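You operate a simulated robot arm through the tools that you are given. There is no shell and no other tool.

You are at the controls of a simulated robot arm. One attempt, no reset.

Task
Top up the cradle compressor's oil from the green banded can, to between MIN and MAX.
Fine: use the funnel, spill nothing, put can and funnel back, close the fill cap. Set down upright: green banded can. Where these are worked on the way, their far stop is far enough and under half their travel is too little: fill cap.

The check looks at the end state, three seconds after you hand in, the way a careful person would. Anything else that was tipped, shoved, dropped, spilled or broken makes it a failure. A push-on lid holds only when it is set on centred and level and pressed home; a screw cap is set on level and turned clockwise until tight.

Robot
A 7-joint arm with a four-finger gripper, fixed in place. Base frame: the origin is at the foot of the arm, x ahead of it, y to its left, z up. Lengths are in m, angles in degrees, forces in N, time in s.
Its first joint turns from -69.0 to 172.0 degrees. Payload 3.67 kg.
Tool frame: the origin (TCP) lies between the finger pads and is the grasp point; the fingertips stand 0.028 m ahead of it; z points along the fingers, y is the line along which they close. The gripper opens to 0.112 m. The gripper's body begins 0.073 m behind the TCP.
Orientation is that of the tool frame in the base frame, as a unit quaternion [x, y, z, w]. With the fingers straight down and closing along the base's y, the tool's x points along the base's -x, its y along +y and its z along -z.

Tools
- The arm moves only by the tool move_arm. Its argument "plan" is a list that holds one entry, the list of rows, each a list of 7 numbers: the shift along the tool's x, y, z in m, then the turn, a rotation vector about the tool's x, y, z in degrees, then the closure, from 0 (fully open) to 1 (shut). In form: [[[x, y, z, rx, ry, rz, gripper], ...]]. A call has 1 to 20 rows; each row shifts and turns the commanded pose from where the row before left it, along the tool's axes as they then stand. Each row takes 0.2 s and may step no farther than 0.05 m and 8.6 degrees from the row before; otherwise, or with a gripper value out of range, the whole call is refused. A pose out of reach is approached as far as the arm can. The call stops where the force on the tool passes 90 N (or 10 N more than at its start, if that is more) or the arm is blocked; 0.2 s more then pass. The fingers move at their own pace and stop on an object; they squeeze with about 34 N. The grip force told is the motor's: it shows also when the fingers shut on nothing. Time passes only in rows, and 0.2 s behind the last, so rows that do not move let the fingers close. The reply holds the time, the measured pose of the TCP, the force on the tool along the base axes, the opening and the grip force, in the units named above and with some noise, with the torque about the TCP (base axes, N m) and any sound that the robot's microphone picked up.
- Cameras (640 x 400 px; columns grow to the right, rows downward): "scene" is fixed at [0.2199, -0.5016, 1.3658]; the picture's right is [-0.39, -0.92, 0.00], its down [-0.55, 0.23, -0.80] and it looks along [0.74, -0.31, -0.59] (base axes); focal length 214 px, centre (320, 200). "wrist" rides on the gripper at [0.06, -0.018, -0.104] in the tool frame; the picture's right is [0.29, 0.96, 0.00], its down [-0.80, 0.24, -0.55] and it looks along [-0.53, 0.16, 0.83] (tool axes); focal length 234 px, centre (320, 200). There is no depth. A picture from a camera that has moved, and an enlarged one, comes with that camera's place and axes in the base frame and with its lens.
- get_image(camera): a new picture of that camera. The clock stands still meanwhile.
- slide_trunk(by): slides the trunk up (or, below 0, down) by that many m; the arm rides with it, the base frame stays. It gives what a move gives, with no picture.
- close_up(camera, box): a new picture of the part [left, top, right, bottom] of that camera's present view, enlarged. The clock stands still meanwhile.
- sign_off(): hands the job in; it is judged then, once.

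Places have to be worked out from the pictures, the camera data and where the tool is seen. Open the gripper and draw the arm clear of the work before you hand the job in, unless the task says otherwise.

The tools are called after ">>>" by a JSON object that holds its "fn" and its "kwargs". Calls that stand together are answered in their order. move_arm: Moves the arm, as the interface text tells. Its arguments: {"type":"object","properties":{"plan":{"type":"array","items":{"type":"array","items":{"type":"array","items":{"type":"number"}}}}},"required":["plan"]} The other tools are called the same way: slide_trunk (by) slides the trunk up or down; get_image (camera) takes a picture; close_up (camera, box) takes an enlarged picture of a part of a camera's view; sign_off () hands the job in.

At the start:

```text
time: 0.0
tool_pos: [0.4278, -0.5955, 1.4036]
tcp_rot: [-0.001, 1.0, 0.0, 0.001]
force: [0.1, 0.2, -0.1]
ft_torque: [-0.02, -0.02, 0.02]
width: 0.1121
finger_force: 0.1
trunk travel left (down, up): [-0.6, 0.24]
```

scene: 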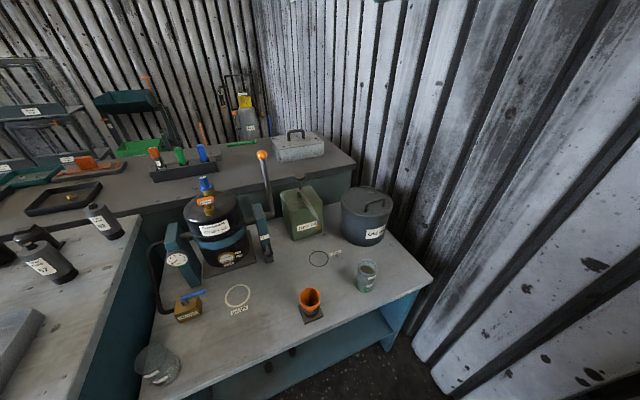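
wrist: 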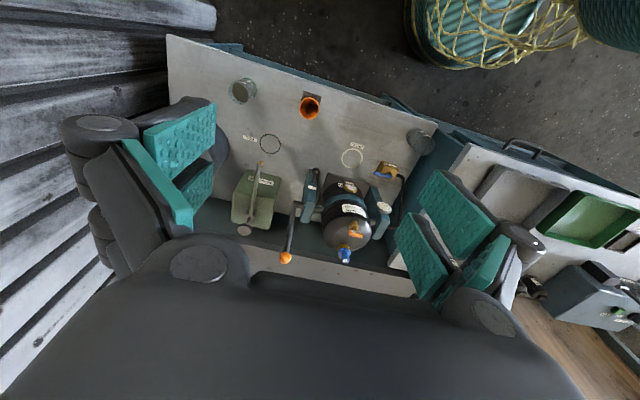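

The scene shows a bench with a compressor in a cradle, a funnel, and several containers. I'll look closer before moving.

>>> {"fn": "close_up", "kwargs": {"camera": "scene", "box": [140, 140, 300, 240]}}

>>> {"fn": "close_up", "kwargs": {"camera": "scene", "box": [270, 160, 430, 260]}}

>>> {"fn": "close_up", "kwargs": {"camera": "scene", "box": [140, 230, 400, 392]}}

>>> {"fn": "close_up", "kwargs": {"camera": "wrist", "box": [200, 60, 460, 270]}}

```text
4.00 times, centred on (220, 190) of scene
camera zoom: at [0.2199, -0.5016, 1.3658], right [-0.39, -0.92, 0.0], down [-0.55, 0.23, -0.8], along [0.74, -0.31, -0.59], focal length 858 px, centre (720, 240)
```

zoom: 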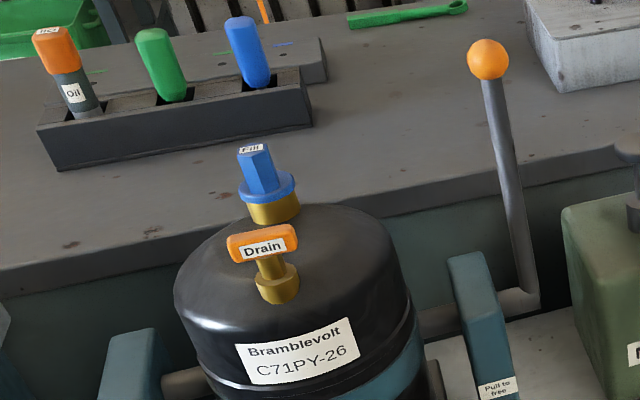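

```text
4.00 times, centred on (350, 210) of scene
camera zoom: at [0.2199, -0.5016, 1.3658], right [-0.39, -0.92, 0.0], down [-0.55, 0.23, -0.8], along [0.74, -0.31, -0.59], focal length 858 px, centre (200, 160)
```

zoom: 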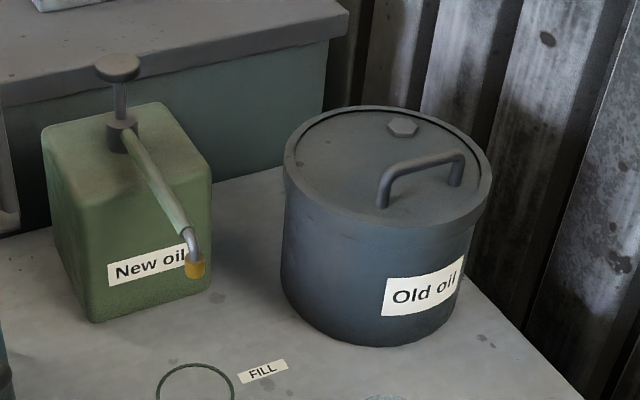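

```text
2.46 times, centred on (270, 311) of scene
camera zoom: at [0.2199, -0.5016, 1.3658], right [-0.39, -0.92, 0.0], down [-0.55, 0.23, -0.8], along [0.74, -0.31, -0.59], focal length 528 px, centre (443, -73)
```

zoom: 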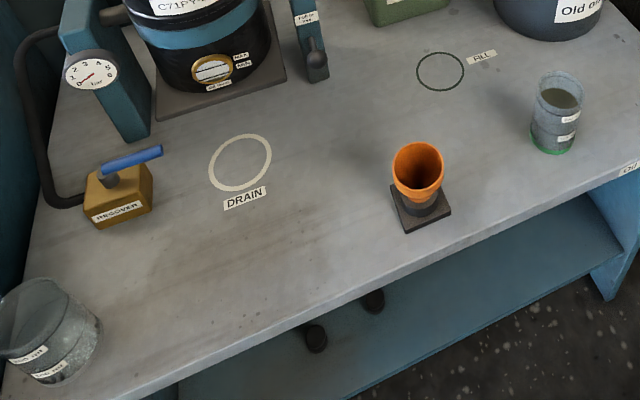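

```text
1.90 times, centred on (330, 165) of wrist
camera zoom: at [0.3666, -0.6149, 1.509], right [-0.29, 0.96, 0.0], down [0.8, 0.24, 0.55], along [0.53, 0.16, -0.83], focal length 446 px, centre (301, 267)
```

zoom: 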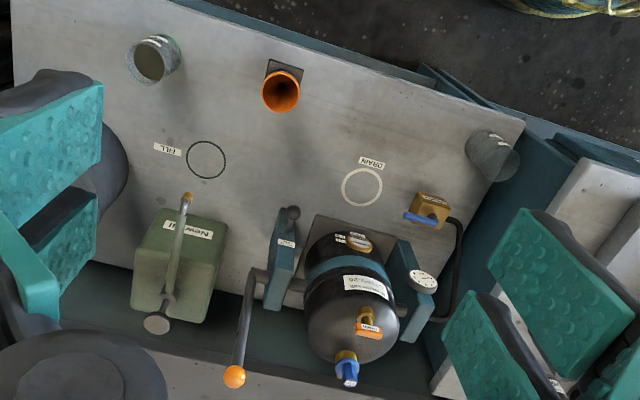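

The green banded can looks like the small cup near the right edge of the bench. I'll zoom in on labels, gauge and sight glass.

>>> {"fn": "close_up", "kwargs": {"camera": "scene", "box": [345, 250, 393, 300]}}

>>> {"fn": "close_up", "kwargs": {"camera": "scene", "box": [200, 235, 280, 285]}}

>>> {"fn": "close_up", "kwargs": {"camera": "scene", "box": [150, 240, 214, 280]}}

>>> {"fn": "close_up", "kwargs": {"camera": "scene", "box": [180, 165, 244, 205]}}

>>> {"fn": "close_up", "kwargs": {"camera": "scene", "box": [120, 330, 200, 400]}}

>>> {"fn": "close_up", "kwargs": {"camera": "scene", "box": [280, 275, 344, 325]}}

```text
8.00 times, centred on (369, 275) of scene
camera zoom: at [0.2199, -0.5016, 1.3658], right [-0.39, -0.92, 0.0], down [-0.55, 0.23, -0.8], along [0.74, -0.31, -0.59], focal length 1716 px, centre (-72, -400)
```

zoom: 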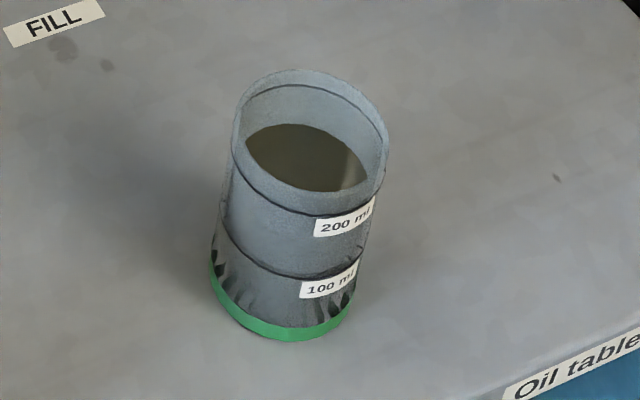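

```text
8.00 times, centred on (240, 260) of scene
camera zoom: at [0.2199, -0.5016, 1.3658], right [-0.39, -0.92, 0.0], down [-0.55, 0.23, -0.8], along [0.74, -0.31, -0.59], focal length 1716 px, centre (960, -280)
```

zoom: 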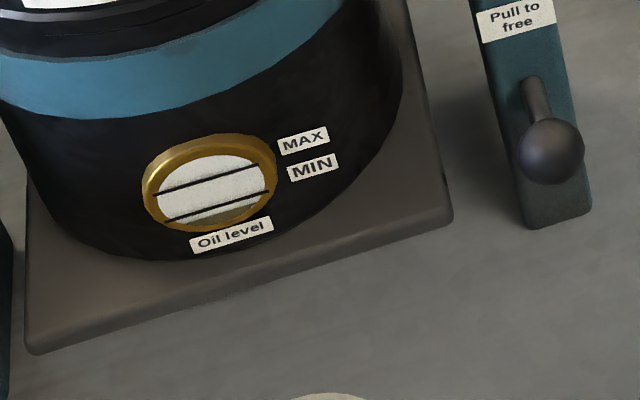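

```text
10.00 times, centred on (182, 260) of scene
camera zoom: at [0.2199, -0.5016, 1.3658], right [-0.39, -0.92, 0.0], down [-0.55, 0.23, -0.8], along [0.74, -0.31, -0.59], focal length 2145 px, centre (1700, -400)
```

zoom: 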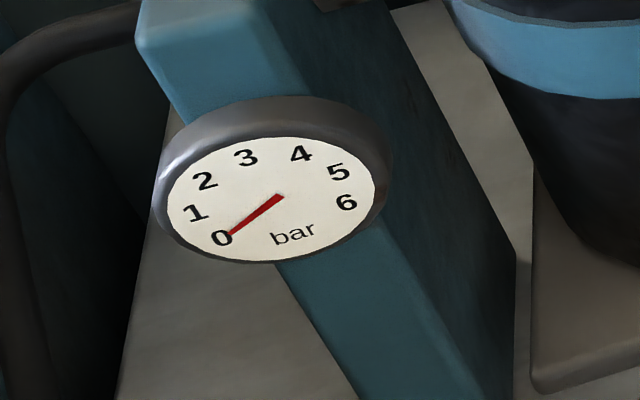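

```text
10.00 times, centred on (212, 185) of scene
camera zoom: at [0.2199, -0.5016, 1.3658], right [-0.39, -0.92, 0.0], down [-0.55, 0.23, -0.8], along [0.74, -0.31, -0.59], focal length 2145 px, centre (1400, 350)
```

zoom: 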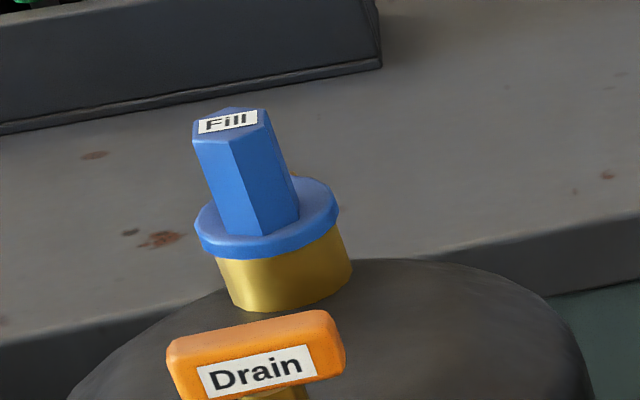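

```text
5.71 times, centred on (160, 365) of scene
camera zoom: at [0.2199, -0.5016, 1.3658], right [-0.39, -0.92, 0.0], down [-0.55, 0.23, -0.8], along [0.74, -0.31, -0.59], focal length 1226 px, centre (1234, -743)
```

zoom: 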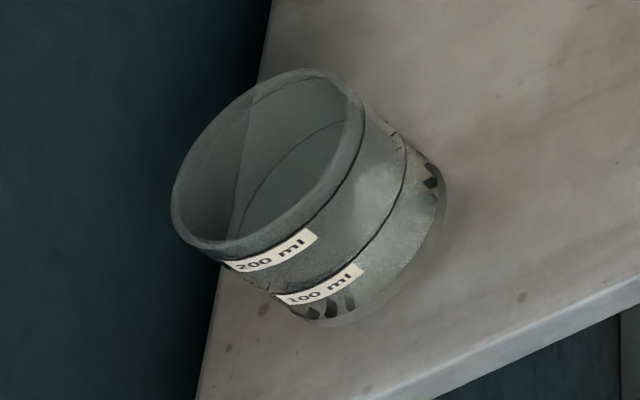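

```text
8.00 times, centred on (312, 300) of scene
camera zoom: at [0.2199, -0.5016, 1.3658], right [-0.39, -0.92, 0.0], down [-0.55, 0.23, -0.8], along [0.74, -0.31, -0.59], focal length 1716 px, centre (384, -600)
```

zoom: 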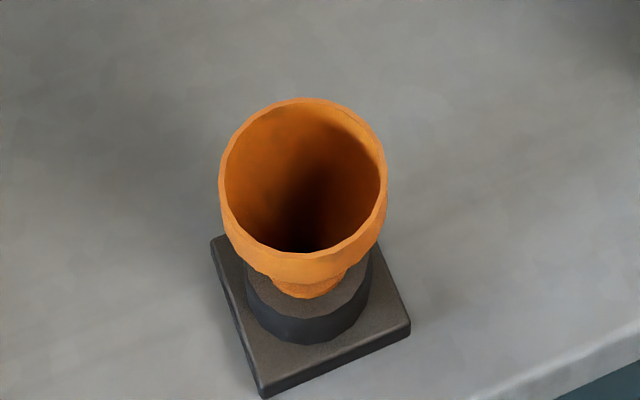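

Gauge reads 0 bar, the oil sits below MIN, and the banded can holds a bit under 200 ml. I judge the fill cap to be near (0.79, -0.41, 1.06), bench top near z 0.715, funnel near (0.526,-0.60) and can near (0.535,-0.795). I'll move above the cap first to look at it.

>>> {"fn": "move_arm", "kwargs": {"plan": [[[-0.036, 0.018, 0.012, 0, 0, 0, 0.3], [-0.036, 0.018, 0.012, 0, 0, 0, 0.3], [-0.036, 0.018, 0.012, 0, 0, 0, 0.3], [-0.036, 0.018, 0.012, 0, 0, 0, 0.3], [-0.036, 0.018, 0.012, 0, 0, 0, 0.3], [-0.036, 0.018, 0.012, 0, 0, 0, 0.3], [-0.036, 0.018, 0.012, 0, 0, 0, 0.3], [-0.036, 0.018, 0.012, 0, 0, 0, 0.3], [-0.036, 0.018, 0.012, 0, 0, 0, 0.3], [-0.036, 0.018, 0.012, 0, 0, 0, 0.3], [0, 0, 0, 0, 0, 0, 0.3]]]}}

>>> {"fn": "get_image", "kwargs": {"camera": "wrist"}}

>>> {"fn": "get_image", "kwargs": {"camera": "scene"}}

```text
time: 2.4
tool_pos: [0.7881, -0.4147, 1.2865]
tcp_rot: [0.0, 1.0, -0.001, 0.002]
force: [-0.5, 0.1, -0.1]
ft_torque: [0.0, -0.06, -0.03]
width: 0.0783
finger_force: 0.0
trunk travel left (down, up): [-0.6, 0.24]
```

```text
taken
camera wrist: at [0.7265, -0.4335, 1.3902], right [-0.29, 0.96, 0.0], down [0.8, 0.24, 0.56], along [0.53, 0.16, -0.83], focal length 234 px, centre (320, 200)
```

wrist: 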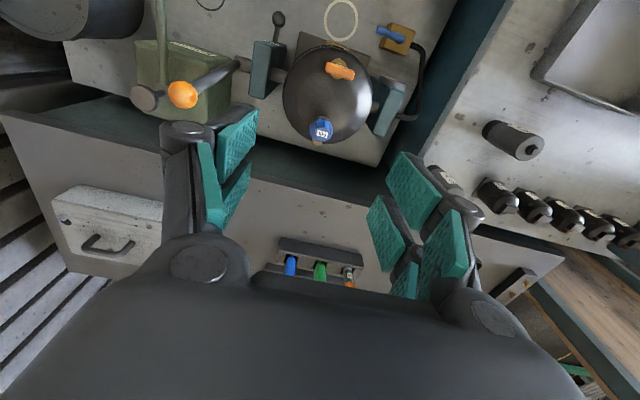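

```text
taken
```

scene: 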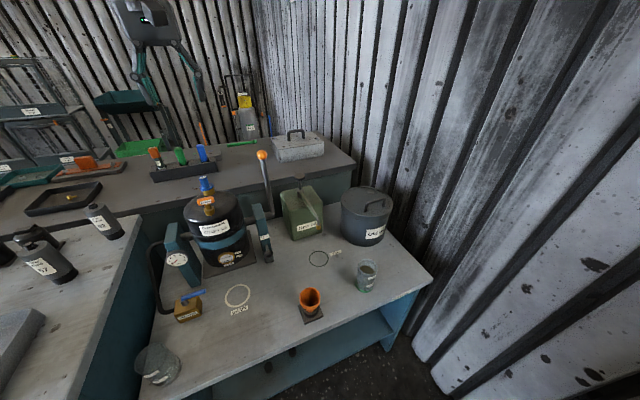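

The wrist view now shows the cap just short of where I estimated; I'll zoom to get its exact position and hex orientation.

>>> {"fn": "close_up", "kwargs": {"camera": "wrist", "box": [280, 90, 360, 160]}}

>>> {"fn": "close_up", "kwargs": {"camera": "wrist", "box": [240, 30, 440, 170]}}

```text
5.71 times, centred on (320, 125) of wrist
camera zoom: at [0.7265, -0.4335, 1.3902], right [-0.29, 0.96, 0.0], down [0.8, 0.24, 0.56], along [0.53, 0.16, -0.83], focal length 1338 px, centre (320, 629)
```

zoom: 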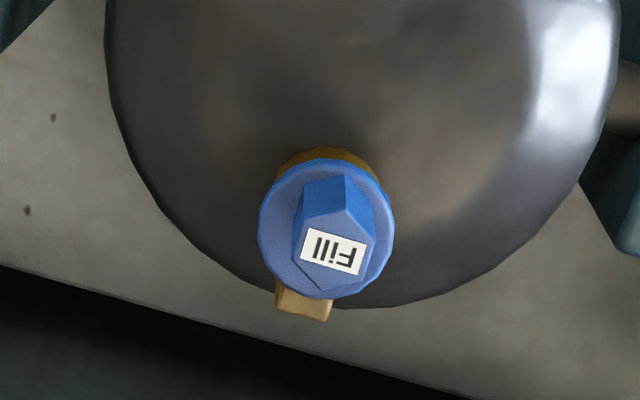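

```text
2.86 times, centred on (340, 100) of wrist
camera zoom: at [0.7265, -0.4335, 1.3902], right [-0.29, 0.96, 0.0], down [0.8, 0.24, 0.56], along [0.53, 0.16, -0.83], focal length 669 px, centre (263, 486)
```

zoom: 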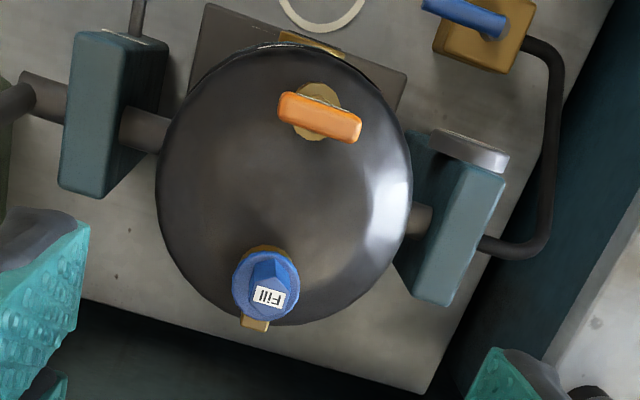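

The cap seems to have a brass tab at its back, maybe a hinge. I'll go lower with the fingers still above it to see it more closely.

>>> {"fn": "move_arm", "kwargs": {"plan": [[[0, 0.003, 0.035, 0, 0, 0, 0.3], [0, 0.003, 0.035, 0, 0, 0, 0.3], [0, 0.003, 0.035, 0, 0, 0, 0.3], [0, 0.003, 0.03, 0, 0, 0, 0.3], [0, 0, 0, 0, 0, 0, 0.3]]]}}

>>> {"fn": "close_up", "kwargs": {"camera": "wrist", "box": [240, 100, 400, 200]}}

>>> {"fn": "close_up", "kwargs": {"camera": "scene", "box": [140, 100, 300, 240]}}

```text
time: 3.6
tool_pos: [0.7877, -0.4038, 1.1487]
tcp_rot: [-0.001, 1.0, -0.001, 0.001]
force: [-0.3, 0.5, 1.1]
ft_torque: [-0.02, -0.02, 0.01]
width: 0.0785
finger_force: 0.0
trunk travel left (down, up): [-0.6, 0.24]
```

```text
4.00 times, centred on (320, 150) of wrist
camera zoom: at [0.7269, -0.4214, 1.2538], right [-0.29, 0.96, 0.0], down [0.8, 0.24, 0.56], along [0.53, 0.16, -0.83], focal length 937 px, centre (320, 400)
```

zoom: 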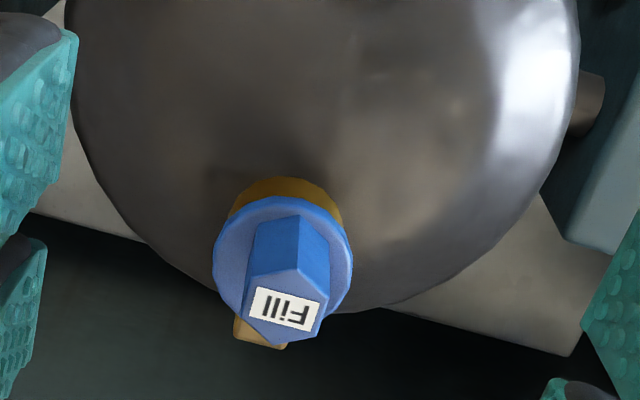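

```text
2.86 times, centred on (220, 170) of scene
camera zoom: at [0.2199, -0.5016, 1.3658], right [-0.39, -0.92, 0.0], down [-0.55, 0.23, -0.8], along [0.74, -0.31, -0.59], focal length 613 px, centre (606, 286)
```

zoom: 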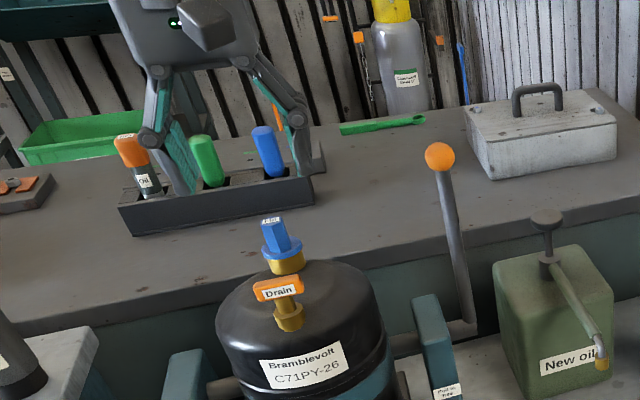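

The cap's flange is near (0.834, -0.40, 1.025), with a tab on the outer back side. I'll turn the wrist and view it from the +y side to learn whether it is hinged or screwed.

>>> {"fn": "move_arm", "kwargs": {"plan": [[[0, 0, -0.04, 0, 0, 0, 0.3], [-0.046, 0, 0, 0, 0, 8.5, 0.3], [0, 0.03, 0, 0, 0, 8.5, 0.3], [0, 0.03, 0, 0, 0, 8.5, 0.3], [0.01, 0.04, 0, 0, 0, 8.5, 0.3], [0, 0, 0, 0, 0, 8.5, 0.3], [0, 0, 0, 0, 0, 8.5, 0.3], [0, 0, 0, 0, 0, 8.5, 0.3], [0, 0, 0, 0, 0, 8.5, 0.3], [0, 0, 0, 0, 0, 8.5, 0.3], [0, 0, 0, 0, 0, 8.5, 0.3], [0, 0, 0, 0, -8, 5, 0.3], [0, 0, 0, 0, -8, 0, 0.3], [0, 0, 0, 0, -8, 0, 0.3], [0, 0, 0, 0, -6, 0, 0.3], [0, 0, 0, 0, 0, 0, 0.3]]]}}

>>> {"fn": "get_image", "kwargs": {"camera": "wrist"}}

```text
refused: row 12 steps farther than a row can; nothing moved
```

```text
taken
camera wrist: at [0.7269, -0.4214, 1.2538], right [-0.29, 0.96, 0.0], down [0.8, 0.24, 0.56], along [0.53, 0.16, -0.83], focal length 234 px, centre (320, 200)
```

wrist: 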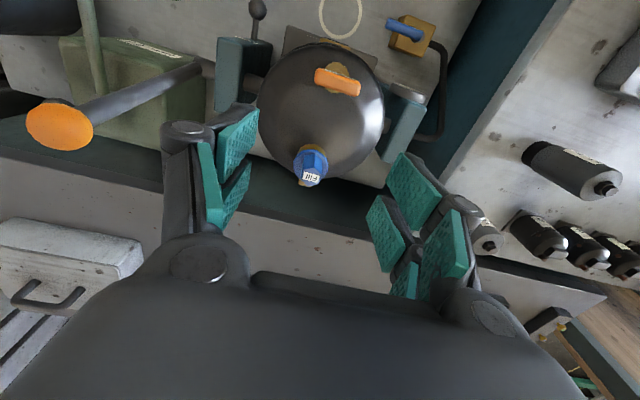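

One row exceeded the turn limit; I'll reissue the viewing move with smaller turns, shifting before turning.

>>> {"fn": "move_arm", "kwargs": {"plan": [[[-0.02, 0.03, -0.02, 0, 0, 0, 0.3], [-0.026, 0.035, -0.02, 0, 0, 0, 0.3], [0, 0.035, 0, 0, 0, 0, 0.3], [0, 0, 0, 0, 0, 8.5, 0.3], [0, 0, 0, 0, 0, 8.5, 0.3], [0, 0, 0, 0, 0, 8.5, 0.3], [0, 0, 0, 0, 0, 8.5, 0.3], [0, 0, 0, 0, 0, 8.5, 0.3], [0, 0, 0, 0, 0, 8.5, 0.3], [0, 0, 0, 0, 0, 8.5, 0.3], [0, 0, 0, 0, 0, 8.5, 0.3], [0, 0, 0, 0, 0, 8.5, 0.3], [0, 0, 0, 0, 0, 8.5, 0.3], [0, 0, 0, 0, 0, 5, 0.3], [0, 0, 0, 0, -8, 0, 0.3], [0, 0, 0, 0, -8, 0, 0.3], [0, 0, 0, 0, -8, 0, 0.3], [0, 0, 0, 0, -6, 0, 0.3], [0, 0, 0, 0, 0, 0, 0.3]]]}}

>>> {"fn": "get_image", "kwargs": {"camera": "wrist"}}

```text
time: 7.8
tool_pos: [0.8253, -0.3626, 1.1768]
tcp_rot: [0.714, 0.666, -0.159, 0.145]
force: [0.5, -0.6, -1.0]
ft_torque: [0.02, 0.0, 0.02]
width: 0.0785
finger_force: 0.1
trunk travel left (down, up): [-0.6, 0.24]
stopped in row 19: the arm was blocked; the commanded pose is now the measured one
```

```text
taken
camera wrist: at [0.8138, -0.2635, 1.2468], right [0.97, 0.19, -0.13], down [0.21, -0.51, 0.84], along [0.1, -0.84, -0.53], focal length 234 px, centre (320, 200)
```

wrist: 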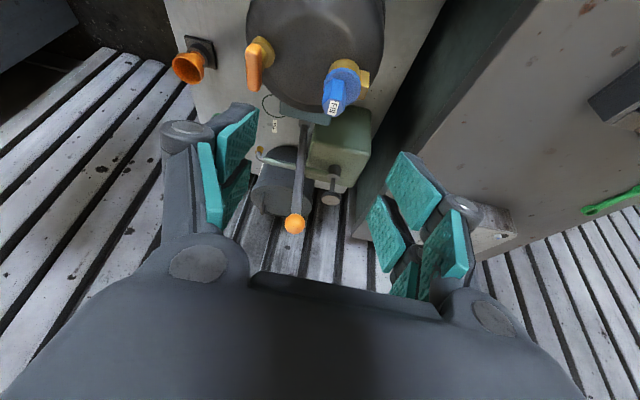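

The arm stopped short (likely a joint limit), but the view is usable. Zooming on the cap.

>>> {"fn": "close_up", "kwargs": {"camera": "wrist", "box": [300, 40, 396, 120]}}

>>> {"fn": "get_image", "kwargs": {"camera": "scene"}}

```text
5.00 times, centred on (348, 80) of wrist
camera zoom: at [0.8138, -0.2635, 1.2468], right [0.97, 0.19, -0.13], down [0.21, -0.51, 0.84], along [0.1, -0.84, -0.53], focal length 1171 px, centre (180, 800)
```

zoom: 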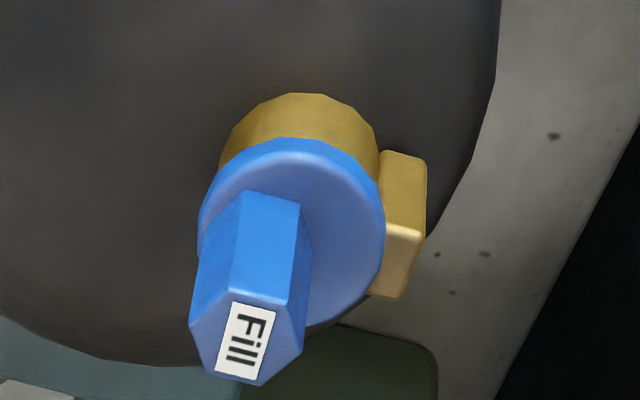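

```text
taken
```

scene: 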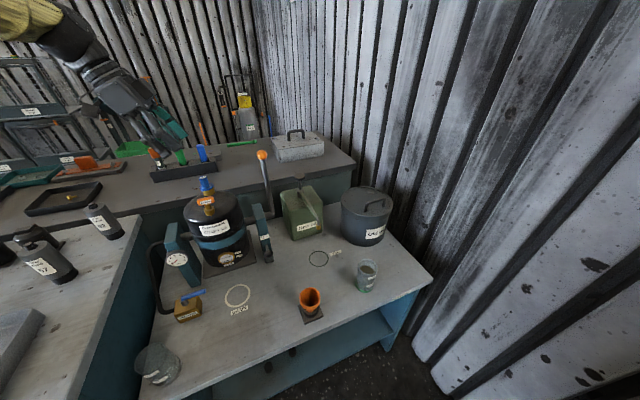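

The block on the far (+x) side of the cap looks like a hinge with its axis along y; the hex knob is the handle. I'll return the wrist to the standard orientation, then plan a pitched grip on the hex.

>>> {"fn": "move_arm", "kwargs": {"plan": [[[0, 0, -0.02, 0, 8, 0, 0.3], [0, 0, 0, 0, 8, 0, 0.3], [0, 0, 0, 0, 8, 0, 0.3], [0, 0, 0, 0, 0, -8.5, 0.3], [0, 0, 0, 0, 0, -8.5, 0.3], [0, 0, 0, 0, 0, -8.5, 0.3], [0, 0, 0, 0, 0, -8.5, 0.3], [0, 0, 0, 0, 0, -8.5, 0.3], [0, 0, 0, 0, 0, -8.5, 0.3], [0, 0, 0, 0, 0, -8.5, 0.3], [0, 0, 0, 0, 0, -8.5, 0.3], [0, 0, 0, 0, 0, -8.5, 0.3], [0, 0, 0, 0, 0, -8.5, 0.3], [0, 0, 0, 0, 0, 0, 0.3]]]}}

```text
time: 10.8
tool_pos: [0.8267, -0.3509, 1.1966]
tcp_rot: [0.077, 0.997, -0.009, -0.001]
force: [-0.2, -0.3, -0.4]
ft_torque: [-0.03, 0.03, 0.01]
width: 0.0786
finger_force: 0.0
trunk travel left (down, up): [-0.6, 0.24]
```

Nearly standard again (about 9° yaw left). I'll fix the yaw, back up toward the base, and pitch the tool 45° forward to face the hex knob.

>>> {"fn": "move_arm", "kwargs": {"plan": [[[0, 0, 0, 0, 0, -8.5, 0.5], [0.026, -0.015, 0.0, 0, 0, 0, 0.5], [0.026, -0.016, 0.01, 0, 0, 0, 0.5], [0.025, -0.016, 0.01, 0, 0, 0, 0.5], [0, 0, 0, 0, -7.5, 0, 0.5], [0, 0, 0, 0, -7.5, 0, 0.5], [0, 0, 0, 0, -7.5, 0, 0.5], [0, 0, 0, 0, -7.5, 0, 0.5], [0, 0, 0, 0, -7.5, 0, 0.5], [0, 0, 0, 0, -7.5, 0, 0.5], [0, 0, 0, 0, 0, 0, 0.5], [0, 0, 0, 0, 0, 0, 0.5]]]}}

>>> {"fn": "get_image", "kwargs": {"camera": "wrist"}}

>>> {"fn": "get_image", "kwargs": {"camera": "scene"}}

```text
time: 13.4
tool_pos: [0.7478, -0.4006, 1.1779]
tcp_rot: [-0.001, 0.924, -0.008, 0.381]
force: [-0.5, 0.5, -0.3]
ft_torque: [0.04, 0.01, 0.02]
width: 0.0561
finger_force: 0.0
trunk travel left (down, up): [-0.6, 0.24]
```

```text
taken
camera wrist: at [0.6311, -0.4167, 1.2104], right [-0.2, 0.96, -0.22], down [0.18, 0.25, 0.95], along [0.96, 0.15, -0.22], focal length 234 px, centre (320, 200)
```

wrist: 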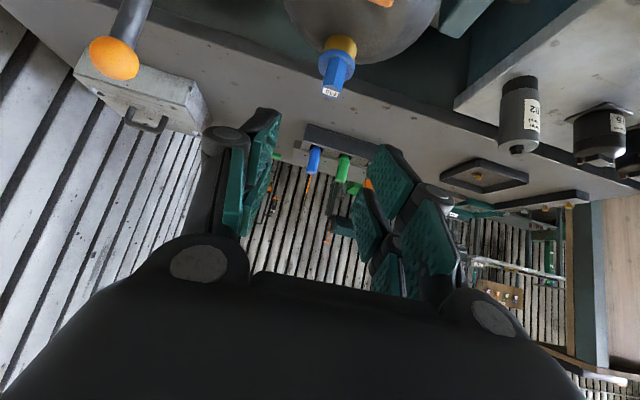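

```text
taken
```

scene: 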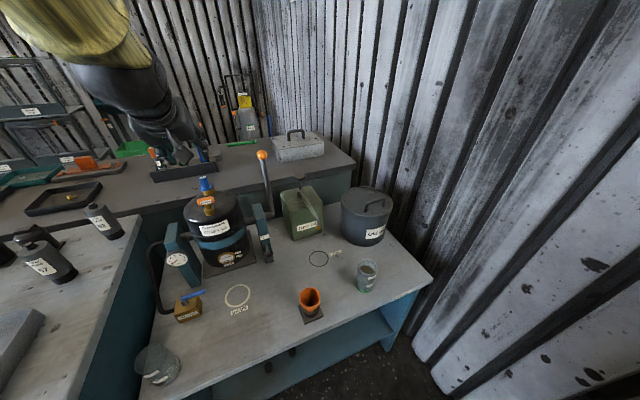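

A near-horizontal view of the cap; zooming to refine its height.

>>> {"fn": "close_up", "kwargs": {"camera": "wrist", "box": [280, 0, 408, 110]}}

```text
3.64 times, centred on (344, 55) of wrist
camera zoom: at [0.6311, -0.4167, 1.2104], right [-0.2, 0.96, -0.22], down [0.18, 0.25, 0.95], along [0.96, 0.15, -0.22], focal length 852 px, centre (233, 727)
```

zoom: 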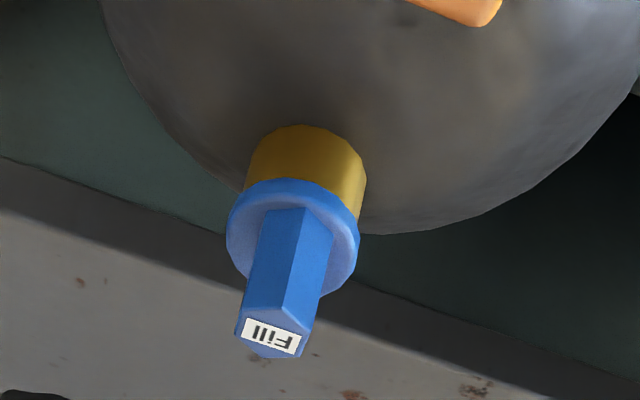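

Flange top is at z≈1.021 and the hex top at z≈1.053. I'll advance along the pitched tool axis so the fingers straddle the hex, without closing yet.

>>> {"fn": "move_arm", "kwargs": {"plan": [[[0.0344, 0.002, 0, 0, 0, 0, 0.5], [0, 0, 0.04, 0, 0, 0, 0.5], [0, 0, 0.04, 0, 0, 0, 0.5], [0, 0, 0.03, 0, 0, 0, 0.5], [0, 0, 0.02, 0, 0, 0, 0.5], [0, 0, 0.011, 0, 0, 0, 0.5], [0, 0, 0, 0, 0, 0, 0.5]]]}}

>>> {"fn": "get_image", "kwargs": {"camera": "wrist"}}

>>> {"fn": "close_up", "kwargs": {"camera": "scene", "box": [140, 120, 300, 220]}}

```text
time: 15.0
tool_pos: [0.8258, -0.4015, 1.0518]
tcp_rot: [0.0, 0.925, -0.008, 0.381]
force: [-1.1, 0.2, 0.5]
ft_torque: [0.0, 0.03, 0.02]
width: 0.0559
finger_force: 0.0
trunk travel left (down, up): [-0.6, 0.24]
```

```text
taken
camera wrist: at [0.7072, -0.4169, 1.0848], right [-0.2, 0.96, -0.22], down [0.18, 0.25, 0.95], along [0.96, 0.15, -0.22], focal length 234 px, centre (320, 200)
```

wrist: 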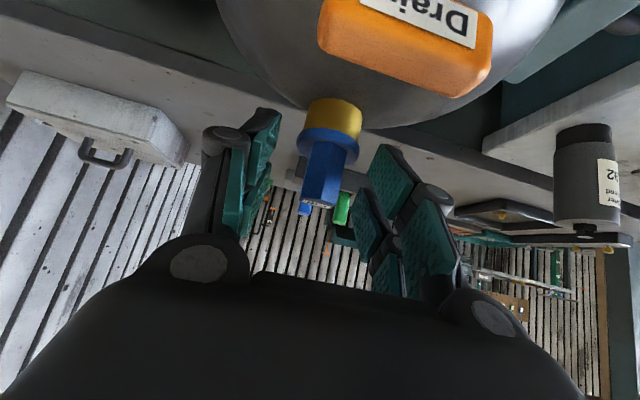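

```text
4.00 times, centred on (220, 170) of scene
camera zoom: at [0.2199, -0.5016, 1.3658], right [-0.39, -0.92, 0.0], down [-0.55, 0.23, -0.8], along [0.74, -0.31, -0.59], focal length 858 px, centre (720, 320)
```

zoom: 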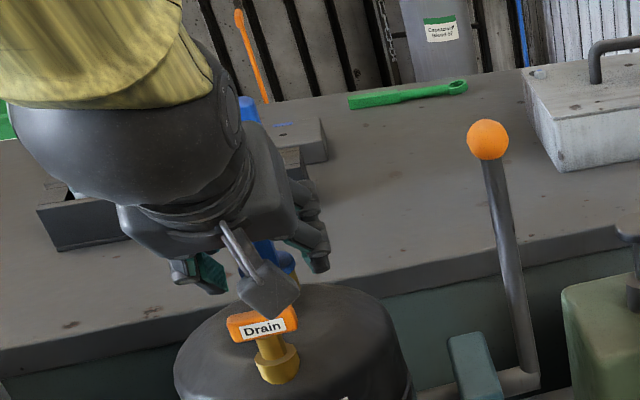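

The hex sits between the pads. Closing the gripper on it.

>>> {"fn": "move_arm", "kwargs": {"plan": [[[0, 0, 0, 0, 0, 0, 0.8], [0, 0, 0, 0, 0, 0, 1.0], [0, 0, 0, 0, 0, 0, 1.0], [0, 0, 0, 0, 0, 0, 1.0]]]}}

>>> {"fn": "get_image", "kwargs": {"camera": "wrist"}}

```text
time: 16.0
tool_pos: [0.8248, -0.3982, 1.0519]
tcp_rot: [-0.001, 0.925, -0.009, 0.381]
force: [-2.1, 8.6, -2.7]
ft_torque: [0.41, 0.19, 0.07]
width: 0.0349
finger_force: 44.8
trunk travel left (down, up): [-0.6, 0.24]
```

```text
taken
camera wrist: at [0.7075, -0.4157, 1.0847], right [-0.2, 0.96, -0.22], down [0.18, 0.25, 0.95], along [0.96, 0.15, -0.22], focal length 234 px, centre (320, 200)
```

wrist: 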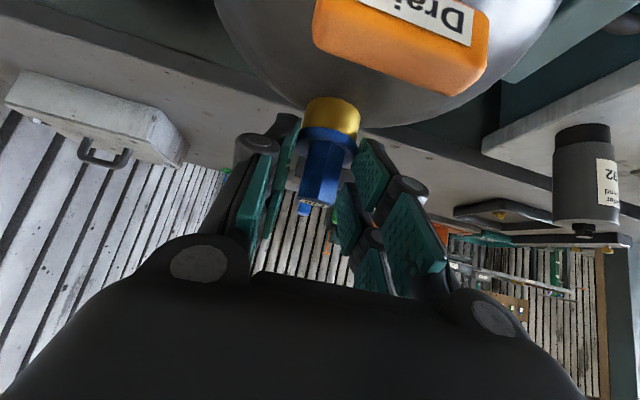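

Width stopped at 35 mm, so the fingertips are on the flange rim rather than the hex. I'll open, lift by about 9 mm and grip again.

>>> {"fn": "move_arm", "kwargs": {"plan": [[[0, 0, 0, 0, 0, 0, 0.5], [0, 0, 0, 0, 0, 0, 0.5], [-0.004, 0, -0.0095, 0, 0, 0, 0.5], [0, 0, 0, 0, 0, 0, 0.6], [0, 0, 0, 0, 0, 0, 1.0], [0, 0, 0, 0, 0, 0, 1.0], [0, 0, 0, 0, 0, 0, 1.0]]]}}

>>> {"fn": "get_image", "kwargs": {"camera": "wrist"}}

```text
time: 17.6
tool_pos: [0.8204, -0.3998, 1.0614]
tcp_rot: [0.0, 0.925, -0.009, 0.381]
force: [-2.9, 1.0, 3.3]
ft_torque: [0.62, 0.2, -0.15]
width: 0.0187
finger_force: 45.5
trunk travel left (down, up): [-0.6, 0.24]
```

```text
taken
camera wrist: at [0.7029, -0.4158, 1.0952], right [-0.2, 0.96, -0.22], down [0.18, 0.25, 0.95], along [0.96, 0.15, -0.22], focal length 234 px, centre (320, 200)
```

wrist: 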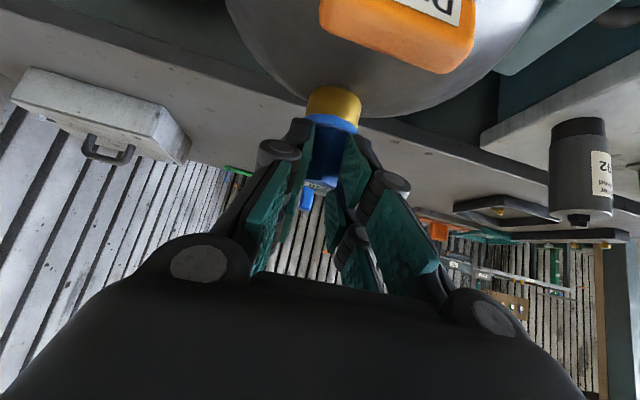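

The fingers now hold the hex flats (18.7 mm). I'll swing it about the estimated hinge at (0.858, z 1.018) by 15° and check forces.

>>> {"fn": "move_arm", "kwargs": {"plan": [[[-0.005, 0, 0.0006, 0, 5, 0, 1.0], [-0.005, 0, 0.0006, 0, 5, 0, 1.0], [-0.005, 0, 0.0006, 0, 5, 0, 1.0]]]}}

>>> {"fn": "get_image", "kwargs": {"camera": "wrist"}}

```text
time: 18.4
tool_pos: [0.8322, -0.3999, 1.0706]
tcp_rot: [0.002, 0.967, -0.009, 0.256]
force: [1.4, -0.3, 0.8]
ft_torque: [0.0, -0.1, -0.29]
width: 0.0186
finger_force: 44.8
trunk travel left (down, up): [-0.6, 0.24]
```

```text
taken
camera wrist: at [0.7271, -0.4154, 1.1325], right [-0.24, 0.96, -0.16], down [0.42, 0.25, 0.87], along [0.87, 0.15, -0.46], focal length 234 px, centre (320, 200)
```

wrist: 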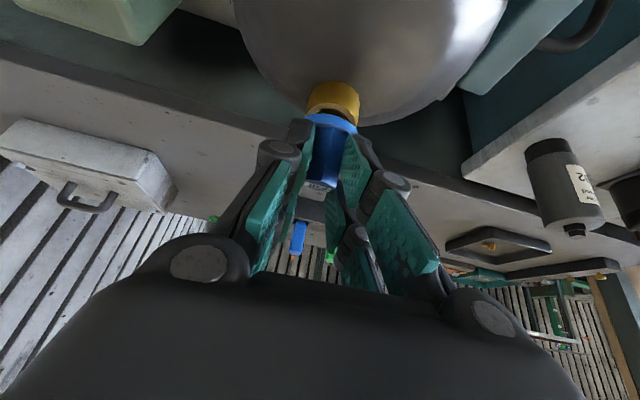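

Forces are tiny and the cap is lifting off the neck at the front – it is hinged. Continuing the swing another 30°.

>>> {"fn": "move_arm", "kwargs": {"plan": [[[-0.005, 0, 0.0006, 0, 5, 0, 1.0], [-0.005, 0, 0.0006, 0, 5, 0, 1.0], [-0.005, 0, 0.0006, 0, 5, 0, 1.0], [-0.005, 0, 0.0006, 0, 5, 0, 1.0], [-0.005, 0, 0.0006, 0, 5, 0, 1.0], [-0.005, 0, 0.0006, 0, 5, 0, 1.0]]]}}

>>> {"fn": "get_image", "kwargs": {"camera": "wrist"}}

```text
time: 19.8
tool_pos: [0.86, -0.3987, 1.0763]
tcp_rot: [0.004, 1.0, -0.009, -0.004]
force: [-13.1, 5.7, -2.8]
ft_torque: [0.02, 0.71, 0.03]
width: 0.0185
finger_force: 45.2
trunk travel left (down, up): [-0.6, 0.24]
```

```text
taken
camera wrist: at [0.7997, -0.4151, 1.1823], right [-0.28, 0.96, -0.01], down [0.8, 0.24, 0.54], along [0.53, 0.14, -0.84], focal length 234 px, centre (320, 200)
```

wrist: 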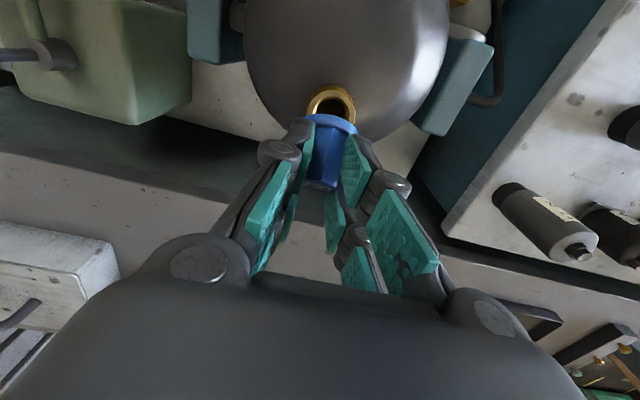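

The cap is open about 45° and the neck hole is visible; forces are moderate (13 N). Continuing another 15°.

>>> {"fn": "move_arm", "kwargs": {"plan": [[[-0.0045, 0, 0.0006, 0, 5, 0, 1.0], [-0.0045, 0, 0.0006, 0, 5, 0, 1.0], [-0.0045, 0, 0.0006, 0, 5, 0, 1.0]]]}}

>>> {"fn": "get_image", "kwargs": {"camera": "wrist"}}

```text
time: 20.6
tool_pos: [0.8753, -0.3998, 1.0737]
tcp_rot: [0.005, 0.991, -0.008, -0.132]
force: [-5.9, 1.1, 2.0]
ft_torque: [-0.09, 0.34, 0.29]
width: 0.0188
finger_force: 45.0
trunk travel left (down, up): [-0.6, 0.24]
```

```text
taken
camera wrist: at [0.8426, -0.4151, 1.1914], right [-0.27, 0.96, 0.06], down [0.92, 0.24, 0.32], along [0.29, 0.14, -0.94], focal length 234 px, centre (320, 200)
```

wrist: 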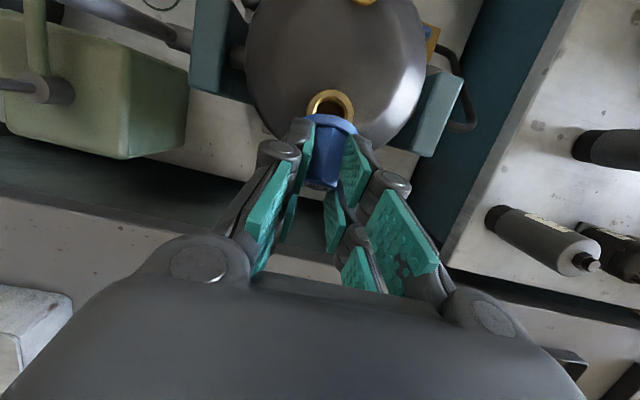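

60° open with low force. Continuing 20° more.

>>> {"fn": "move_arm", "kwargs": {"plan": [[[-0.005, 0, 0.0006, 0, 5, 0, 1.0], [-0.005, 0, 0.0006, 0, 5, 0, 1.0], [-0.005, 0, 0.0006, 0, 5, 0, 1.0], [-0.005, 0, 0.0006, 0, 5, 0, 1.0]]]}}

>>> {"fn": "get_image", "kwargs": {"camera": "wrist"}}

```text
time: 21.6
tool_pos: [0.891, -0.3992, 1.0652]
tcp_rot: [0.006, 0.954, -0.007, -0.301]
force: [2.6, -2.8, 13.5]
ft_torque: [0.07, 0.32, 0.41]
width: 0.0186
finger_force: 44.6
trunk travel left (down, up): [-0.6, 0.24]
```

```text
taken
camera wrist: at [0.9011, -0.4154, 1.1858], right [-0.23, 0.96, 0.15], down [0.97, 0.23, -0.01], along [-0.04, 0.14, -0.99], focal length 234 px, centre (320, 200)
```

wrist: 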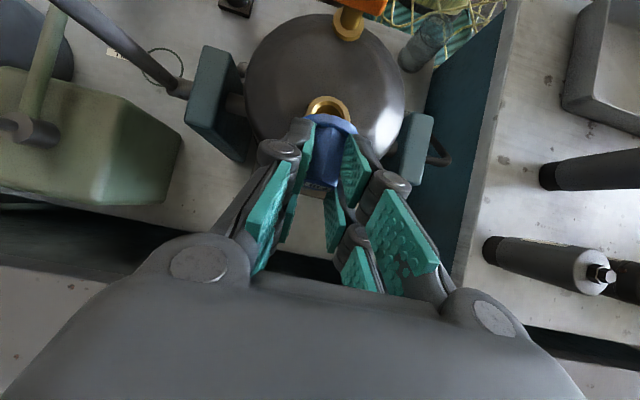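

80° open. A bit further, easing slightly upward since there is 13 N of vertical load.

>>> {"fn": "move_arm", "kwargs": {"plan": [[[-0.005, 0, 0.0, 0, 5, 0, 1.0], [-0.005, 0, 0.0, 0, 5, 0, 1.0], [-0.005, 0, 0.0003, 0, 5, 0, 1.0], [-0.005, 0, 0.0006, 0, 5, 0, 1.0]]]}}

>>> {"fn": "get_image", "kwargs": {"camera": "wrist"}}

>>> {"fn": "close_up", "kwargs": {"camera": "scene", "box": [140, 120, 300, 220]}}

```text
time: 22.6
tool_pos: [0.8928, -0.3993, 1.0642]
tcp_rot: [0.006, 0.947, -0.007, -0.322]
force: [8.8, -6.4, 28.4]
ft_torque: [0.09, 0.63, 0.63]
width: 0.0187
finger_force: 45.1
out of reach, approached as far as the arm can: row 2, 3, 4
trunk travel left (down, up): [-0.6, 0.24]
```

```text
taken
camera wrist: at [0.9082, -0.4155, 1.1836], right [-0.22, 0.96, 0.16], down [0.97, 0.23, -0.05], along [-0.09, 0.14, -0.99], focal length 234 px, centre (320, 200)
```

wrist: 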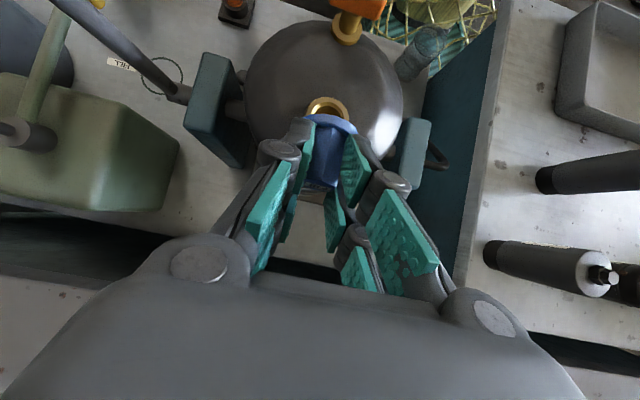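

```text
4.00 times, centred on (220, 170) of scene
camera zoom: at [0.2199, -0.5016, 1.3658], right [-0.39, -0.92, 0.0], down [-0.55, 0.23, -0.8], along [0.74, -0.31, -0.59], focal length 858 px, centre (720, 320)
```

zoom: 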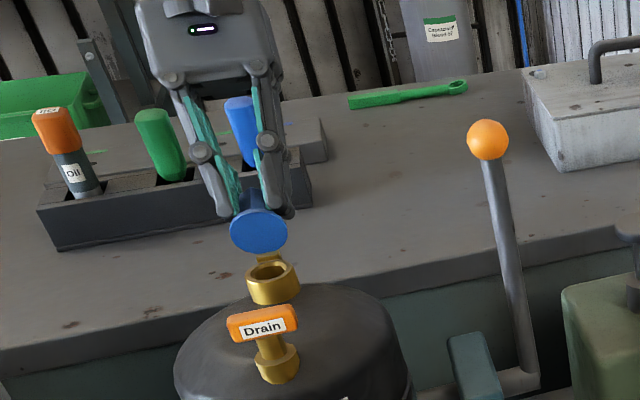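

The reach limit is met with the cap about 83° open, past its balance point. I'll release it, then rise straight up.

>>> {"fn": "move_arm", "kwargs": {"plan": [[[0, 0, 0, 0, 0, 0, 0.7], [0, 0, 0, 0, 0, 0, 0.6], [0, 0, 0, 0, 0, 0, 0.6]]]}}

>>> {"fn": "close_up", "kwargs": {"camera": "scene", "box": [140, 120, 300, 220]}}

>>> {"fn": "get_image", "kwargs": {"camera": "wrist"}}

```text
time: 23.4
tool_pos: [0.8955, -0.4007, 1.0608]
tcp_rot: [0.007, 0.946, -0.005, -0.324]
force: [-0.8, -0.3, 0.0]
ft_torque: [0.02, 0.01, 0.04]
width: 0.0451
finger_force: 0.0
trunk travel left (down, up): [-0.6, 0.24]
```

```text
4.00 times, centred on (220, 170) of scene
camera zoom: at [0.2199, -0.5016, 1.3658], right [-0.39, -0.92, 0.0], down [-0.55, 0.23, -0.8], along [0.74, -0.31, -0.59], focal length 858 px, centre (720, 320)
```

zoom: 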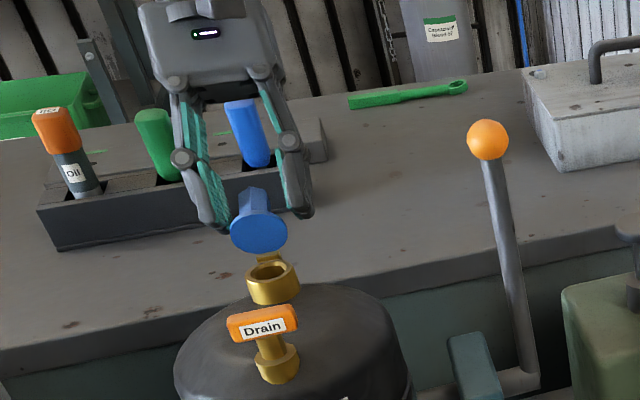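

```text
taken
camera wrist: at [0.9097, -0.4162, 1.1803], right [-0.22, 0.96, 0.16], down [0.97, 0.23, -0.05], along [-0.09, 0.14, -0.99], focal length 234 px, centre (320, 200)
```

wrist: 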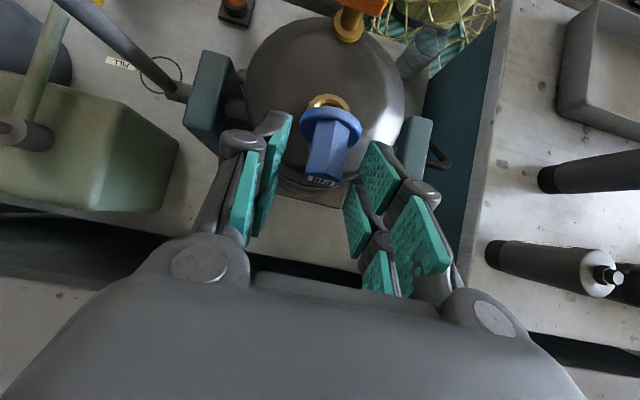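

The cap stays put on its friction hinge at about 80°. I'll rise, straighten the tool, close the fingers, and then push the flange's underside further back to its stop.

>>> {"fn": "move_arm", "kwargs": {"plan": [[[0.0183, 0, -0.0237, 0, 0, 0, 0.6], [0.0183, 0, -0.0237, 0, 0, 0, 0.6], [0.0183, 0, -0.0237, 0, 0, 0, 0.6], [0.0183, 0, -0.0237, 0, 0, 0, 0.6], [0, 0, 0, 0, -7.5, 0, 0.6], [0, 0, 0, 0, -7.5, 0, 0.8], [0, 0, 0, 0, -7.5, 0, 1], [0, 0, 0, 0, -7.5, 0, 1], [0, 0, 0, 0, -7.5, 0, 1], [0.035, 0, 0, 0, 0, 0, 1], [0.035, 0, 0, 0, 0, 0, 1], [0, 0, 0, 0, 0, 0, 1]]]}}

>>> {"fn": "get_image", "kwargs": {"camera": "wrist"}}

>>> {"fn": "close_up", "kwargs": {"camera": "scene", "box": [140, 120, 300, 220]}}

```text
time: 26.0
tool_pos: [0.8262, -0.3998, 1.0657]
tcp_rot: [0.004, 1.0, -0.007, -0.008]
force: [28.5, 12.3, -22.9]
ft_torque: [0.3, -0.59, 0.02]
width: 0.0188
finger_force: 45.1
out of reach, approached as far as the arm can: row 1, 2, 3, 4
trunk travel left (down, up): [-0.6, 0.24]
```

```text
taken
camera wrist: at [0.767, -0.4152, 1.1716], right [-0.28, 0.96, -0.01], down [0.81, 0.24, 0.54], along [0.52, 0.14, -0.84], focal length 234 px, centre (320, 200)
```

wrist: 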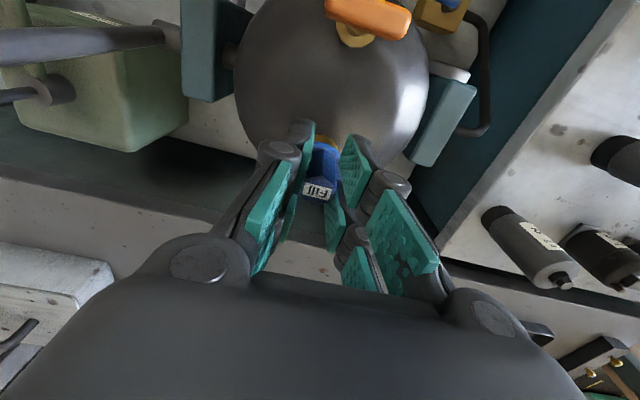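

```text
4.00 times, centred on (220, 170) of scene
camera zoom: at [0.2199, -0.5016, 1.3658], right [-0.39, -0.92, 0.0], down [-0.55, 0.23, -0.8], along [0.74, -0.31, -0.59], focal length 858 px, centre (720, 320)
```

zoom: 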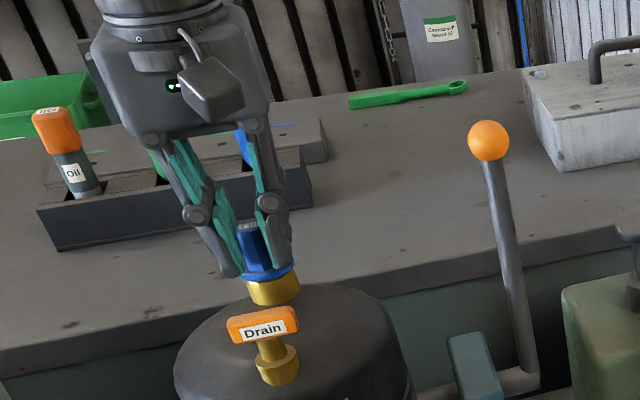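

The raise was out of reach, so the closing fingers re-gripped the knob and dragged the cap shut again; nothing is harmed. I'll release, rise clear, re-pitch and repeat the opening, this time un-tilting with fingers wide open before rising.

>>> {"fn": "move_arm", "kwargs": {"plan": [[[0, 0, 0, 0, 0, 0, 0.5], [0, 0, 0, 0, 0, 0, 0.4], [0, 0, 0, 0, 0, 0, 0.4]]]}}

>>> {"fn": "get_image", "kwargs": {"camera": "wrist"}}

```text
time: 26.8
tool_pos: [0.8244, -0.4008, 1.072]
tcp_rot: [0.004, 1.0, -0.009, -0.002]
force: [0.5, 0.8, 0.2]
ft_torque: [-0.03, 0.0, -0.02]
width: 0.0671
finger_force: 0.0
trunk travel left (down, up): [-0.6, 0.24]
```

```text
taken
camera wrist: at [0.7635, -0.4155, 1.1778], right [-0.28, 0.96, -0.01], down [0.8, 0.24, 0.55], along [0.53, 0.14, -0.84], focal length 234 px, centre (320, 200)
```

wrist: 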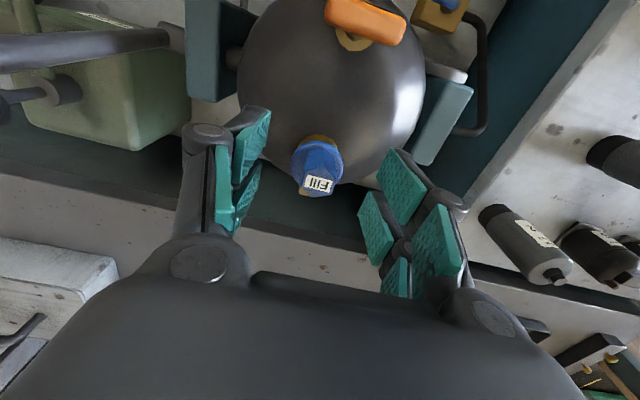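

Cap is closed and freed. I'll repeat the 45° pitched approach at the pose that gripped the hex well and close on it.

>>> {"fn": "move_arm", "kwargs": {"plan": [[[0, 0, -0.04, 0, 0, 0, 0.4], [0.03, 0, -0.01, 0, 0, 0, 0.4], [0.01, 0, 0, 0, -7.5, 0, 0.5], [0, 0, 0, 0, -7.5, 0, 0.5], [0, 0, 0, 0, -7.5, 0, 0.5], [0, 0, 0, 0, -7.5, 0, 0.5], [0, 0, 0, 0, -7.5, 0, 0.5], [0, 0, 0, 0, -7.5, 0, 0.5], [0.0174, 0.001, 0, 0, 0, 0, 0.5], [0, 0, 0.035, 0, 0, 0, 0.5], [0, 0, 0.0333, 0, 0, 0, 0.5], [0, 0, 0, 0, 0, 0, 0.5], [0, 0, 0, 0, 0, 0, 0.8], [0, 0, 0, 0, 0, 0, 1.0], [0, 0, 0, 0, 0, 0, 1.0], [0, 0, 0, 0, 0, 0, 1.0]]]}}

>>> {"fn": "get_image", "kwargs": {"camera": "wrist"}}

```text
time: 30.2
tool_pos: [0.8177, -0.3996, 1.0623]
tcp_rot: [0.001, 0.924, -0.008, 0.382]
force: [-7.4, 1.6, 7.5]
ft_torque: [0.69, 0.34, -0.19]
width: 0.0186
finger_force: 45.1
trunk travel left (down, up): [-0.6, 0.24]
```

```text
taken
camera wrist: at [0.7016, -0.4158, 1.095], right [-0.2, 0.96, -0.22], down [0.18, 0.25, 0.95], along [0.96, 0.15, -0.22], focal length 234 px, centre (320, 200)
```

wrist: 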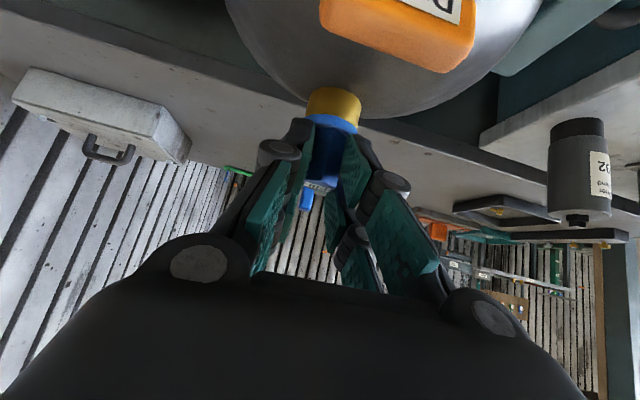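

Gripped again (18.6 mm). Swinging 60° about the hinge in one go.

>>> {"fn": "move_arm", "kwargs": {"plan": [[[-0.005, 0, 0.0006, 0, 5, 0, 1.0], [-0.005, 0, 0.0006, 0, 5, 0, 1.0], [-0.005, 0, 0.0006, 0, 5, 0, 1.0], [-0.005, 0, 0.0006, 0, 5, 0, 1.0], [-0.005, 0, 0.0006, 0, 5, 0, 1.0], [-0.005, 0, 0.0006, 0, 5, 0, 1.0], [-0.005, 0, 0.0006, 0, 5, 0, 1.0], [-0.0047, 0, 0.0006, 0, 5, 0, 1.0], [-0.0047, 0, 0.0006, 0, 5, 0, 1.0], [-0.0047, 0, 0.0006, 0, 5, 0, 1.0], [-0.0047, 0, 0.0006, 0, 5, 0, 1.0], [-0.0047, 0, 0.0006, 0, 5, 0, 1.0]]]}}

```text
time: 32.8
tool_pos: [0.8748, -0.3993, 1.0732]
tcp_rot: [0.005, 0.991, -0.008, -0.132]
force: [-19.3, 5.3, 11.3]
ft_torque: [0.03, 1.24, 0.08]
width: 0.0187
finger_force: 45.3
trunk travel left (down, up): [-0.6, 0.24]
```

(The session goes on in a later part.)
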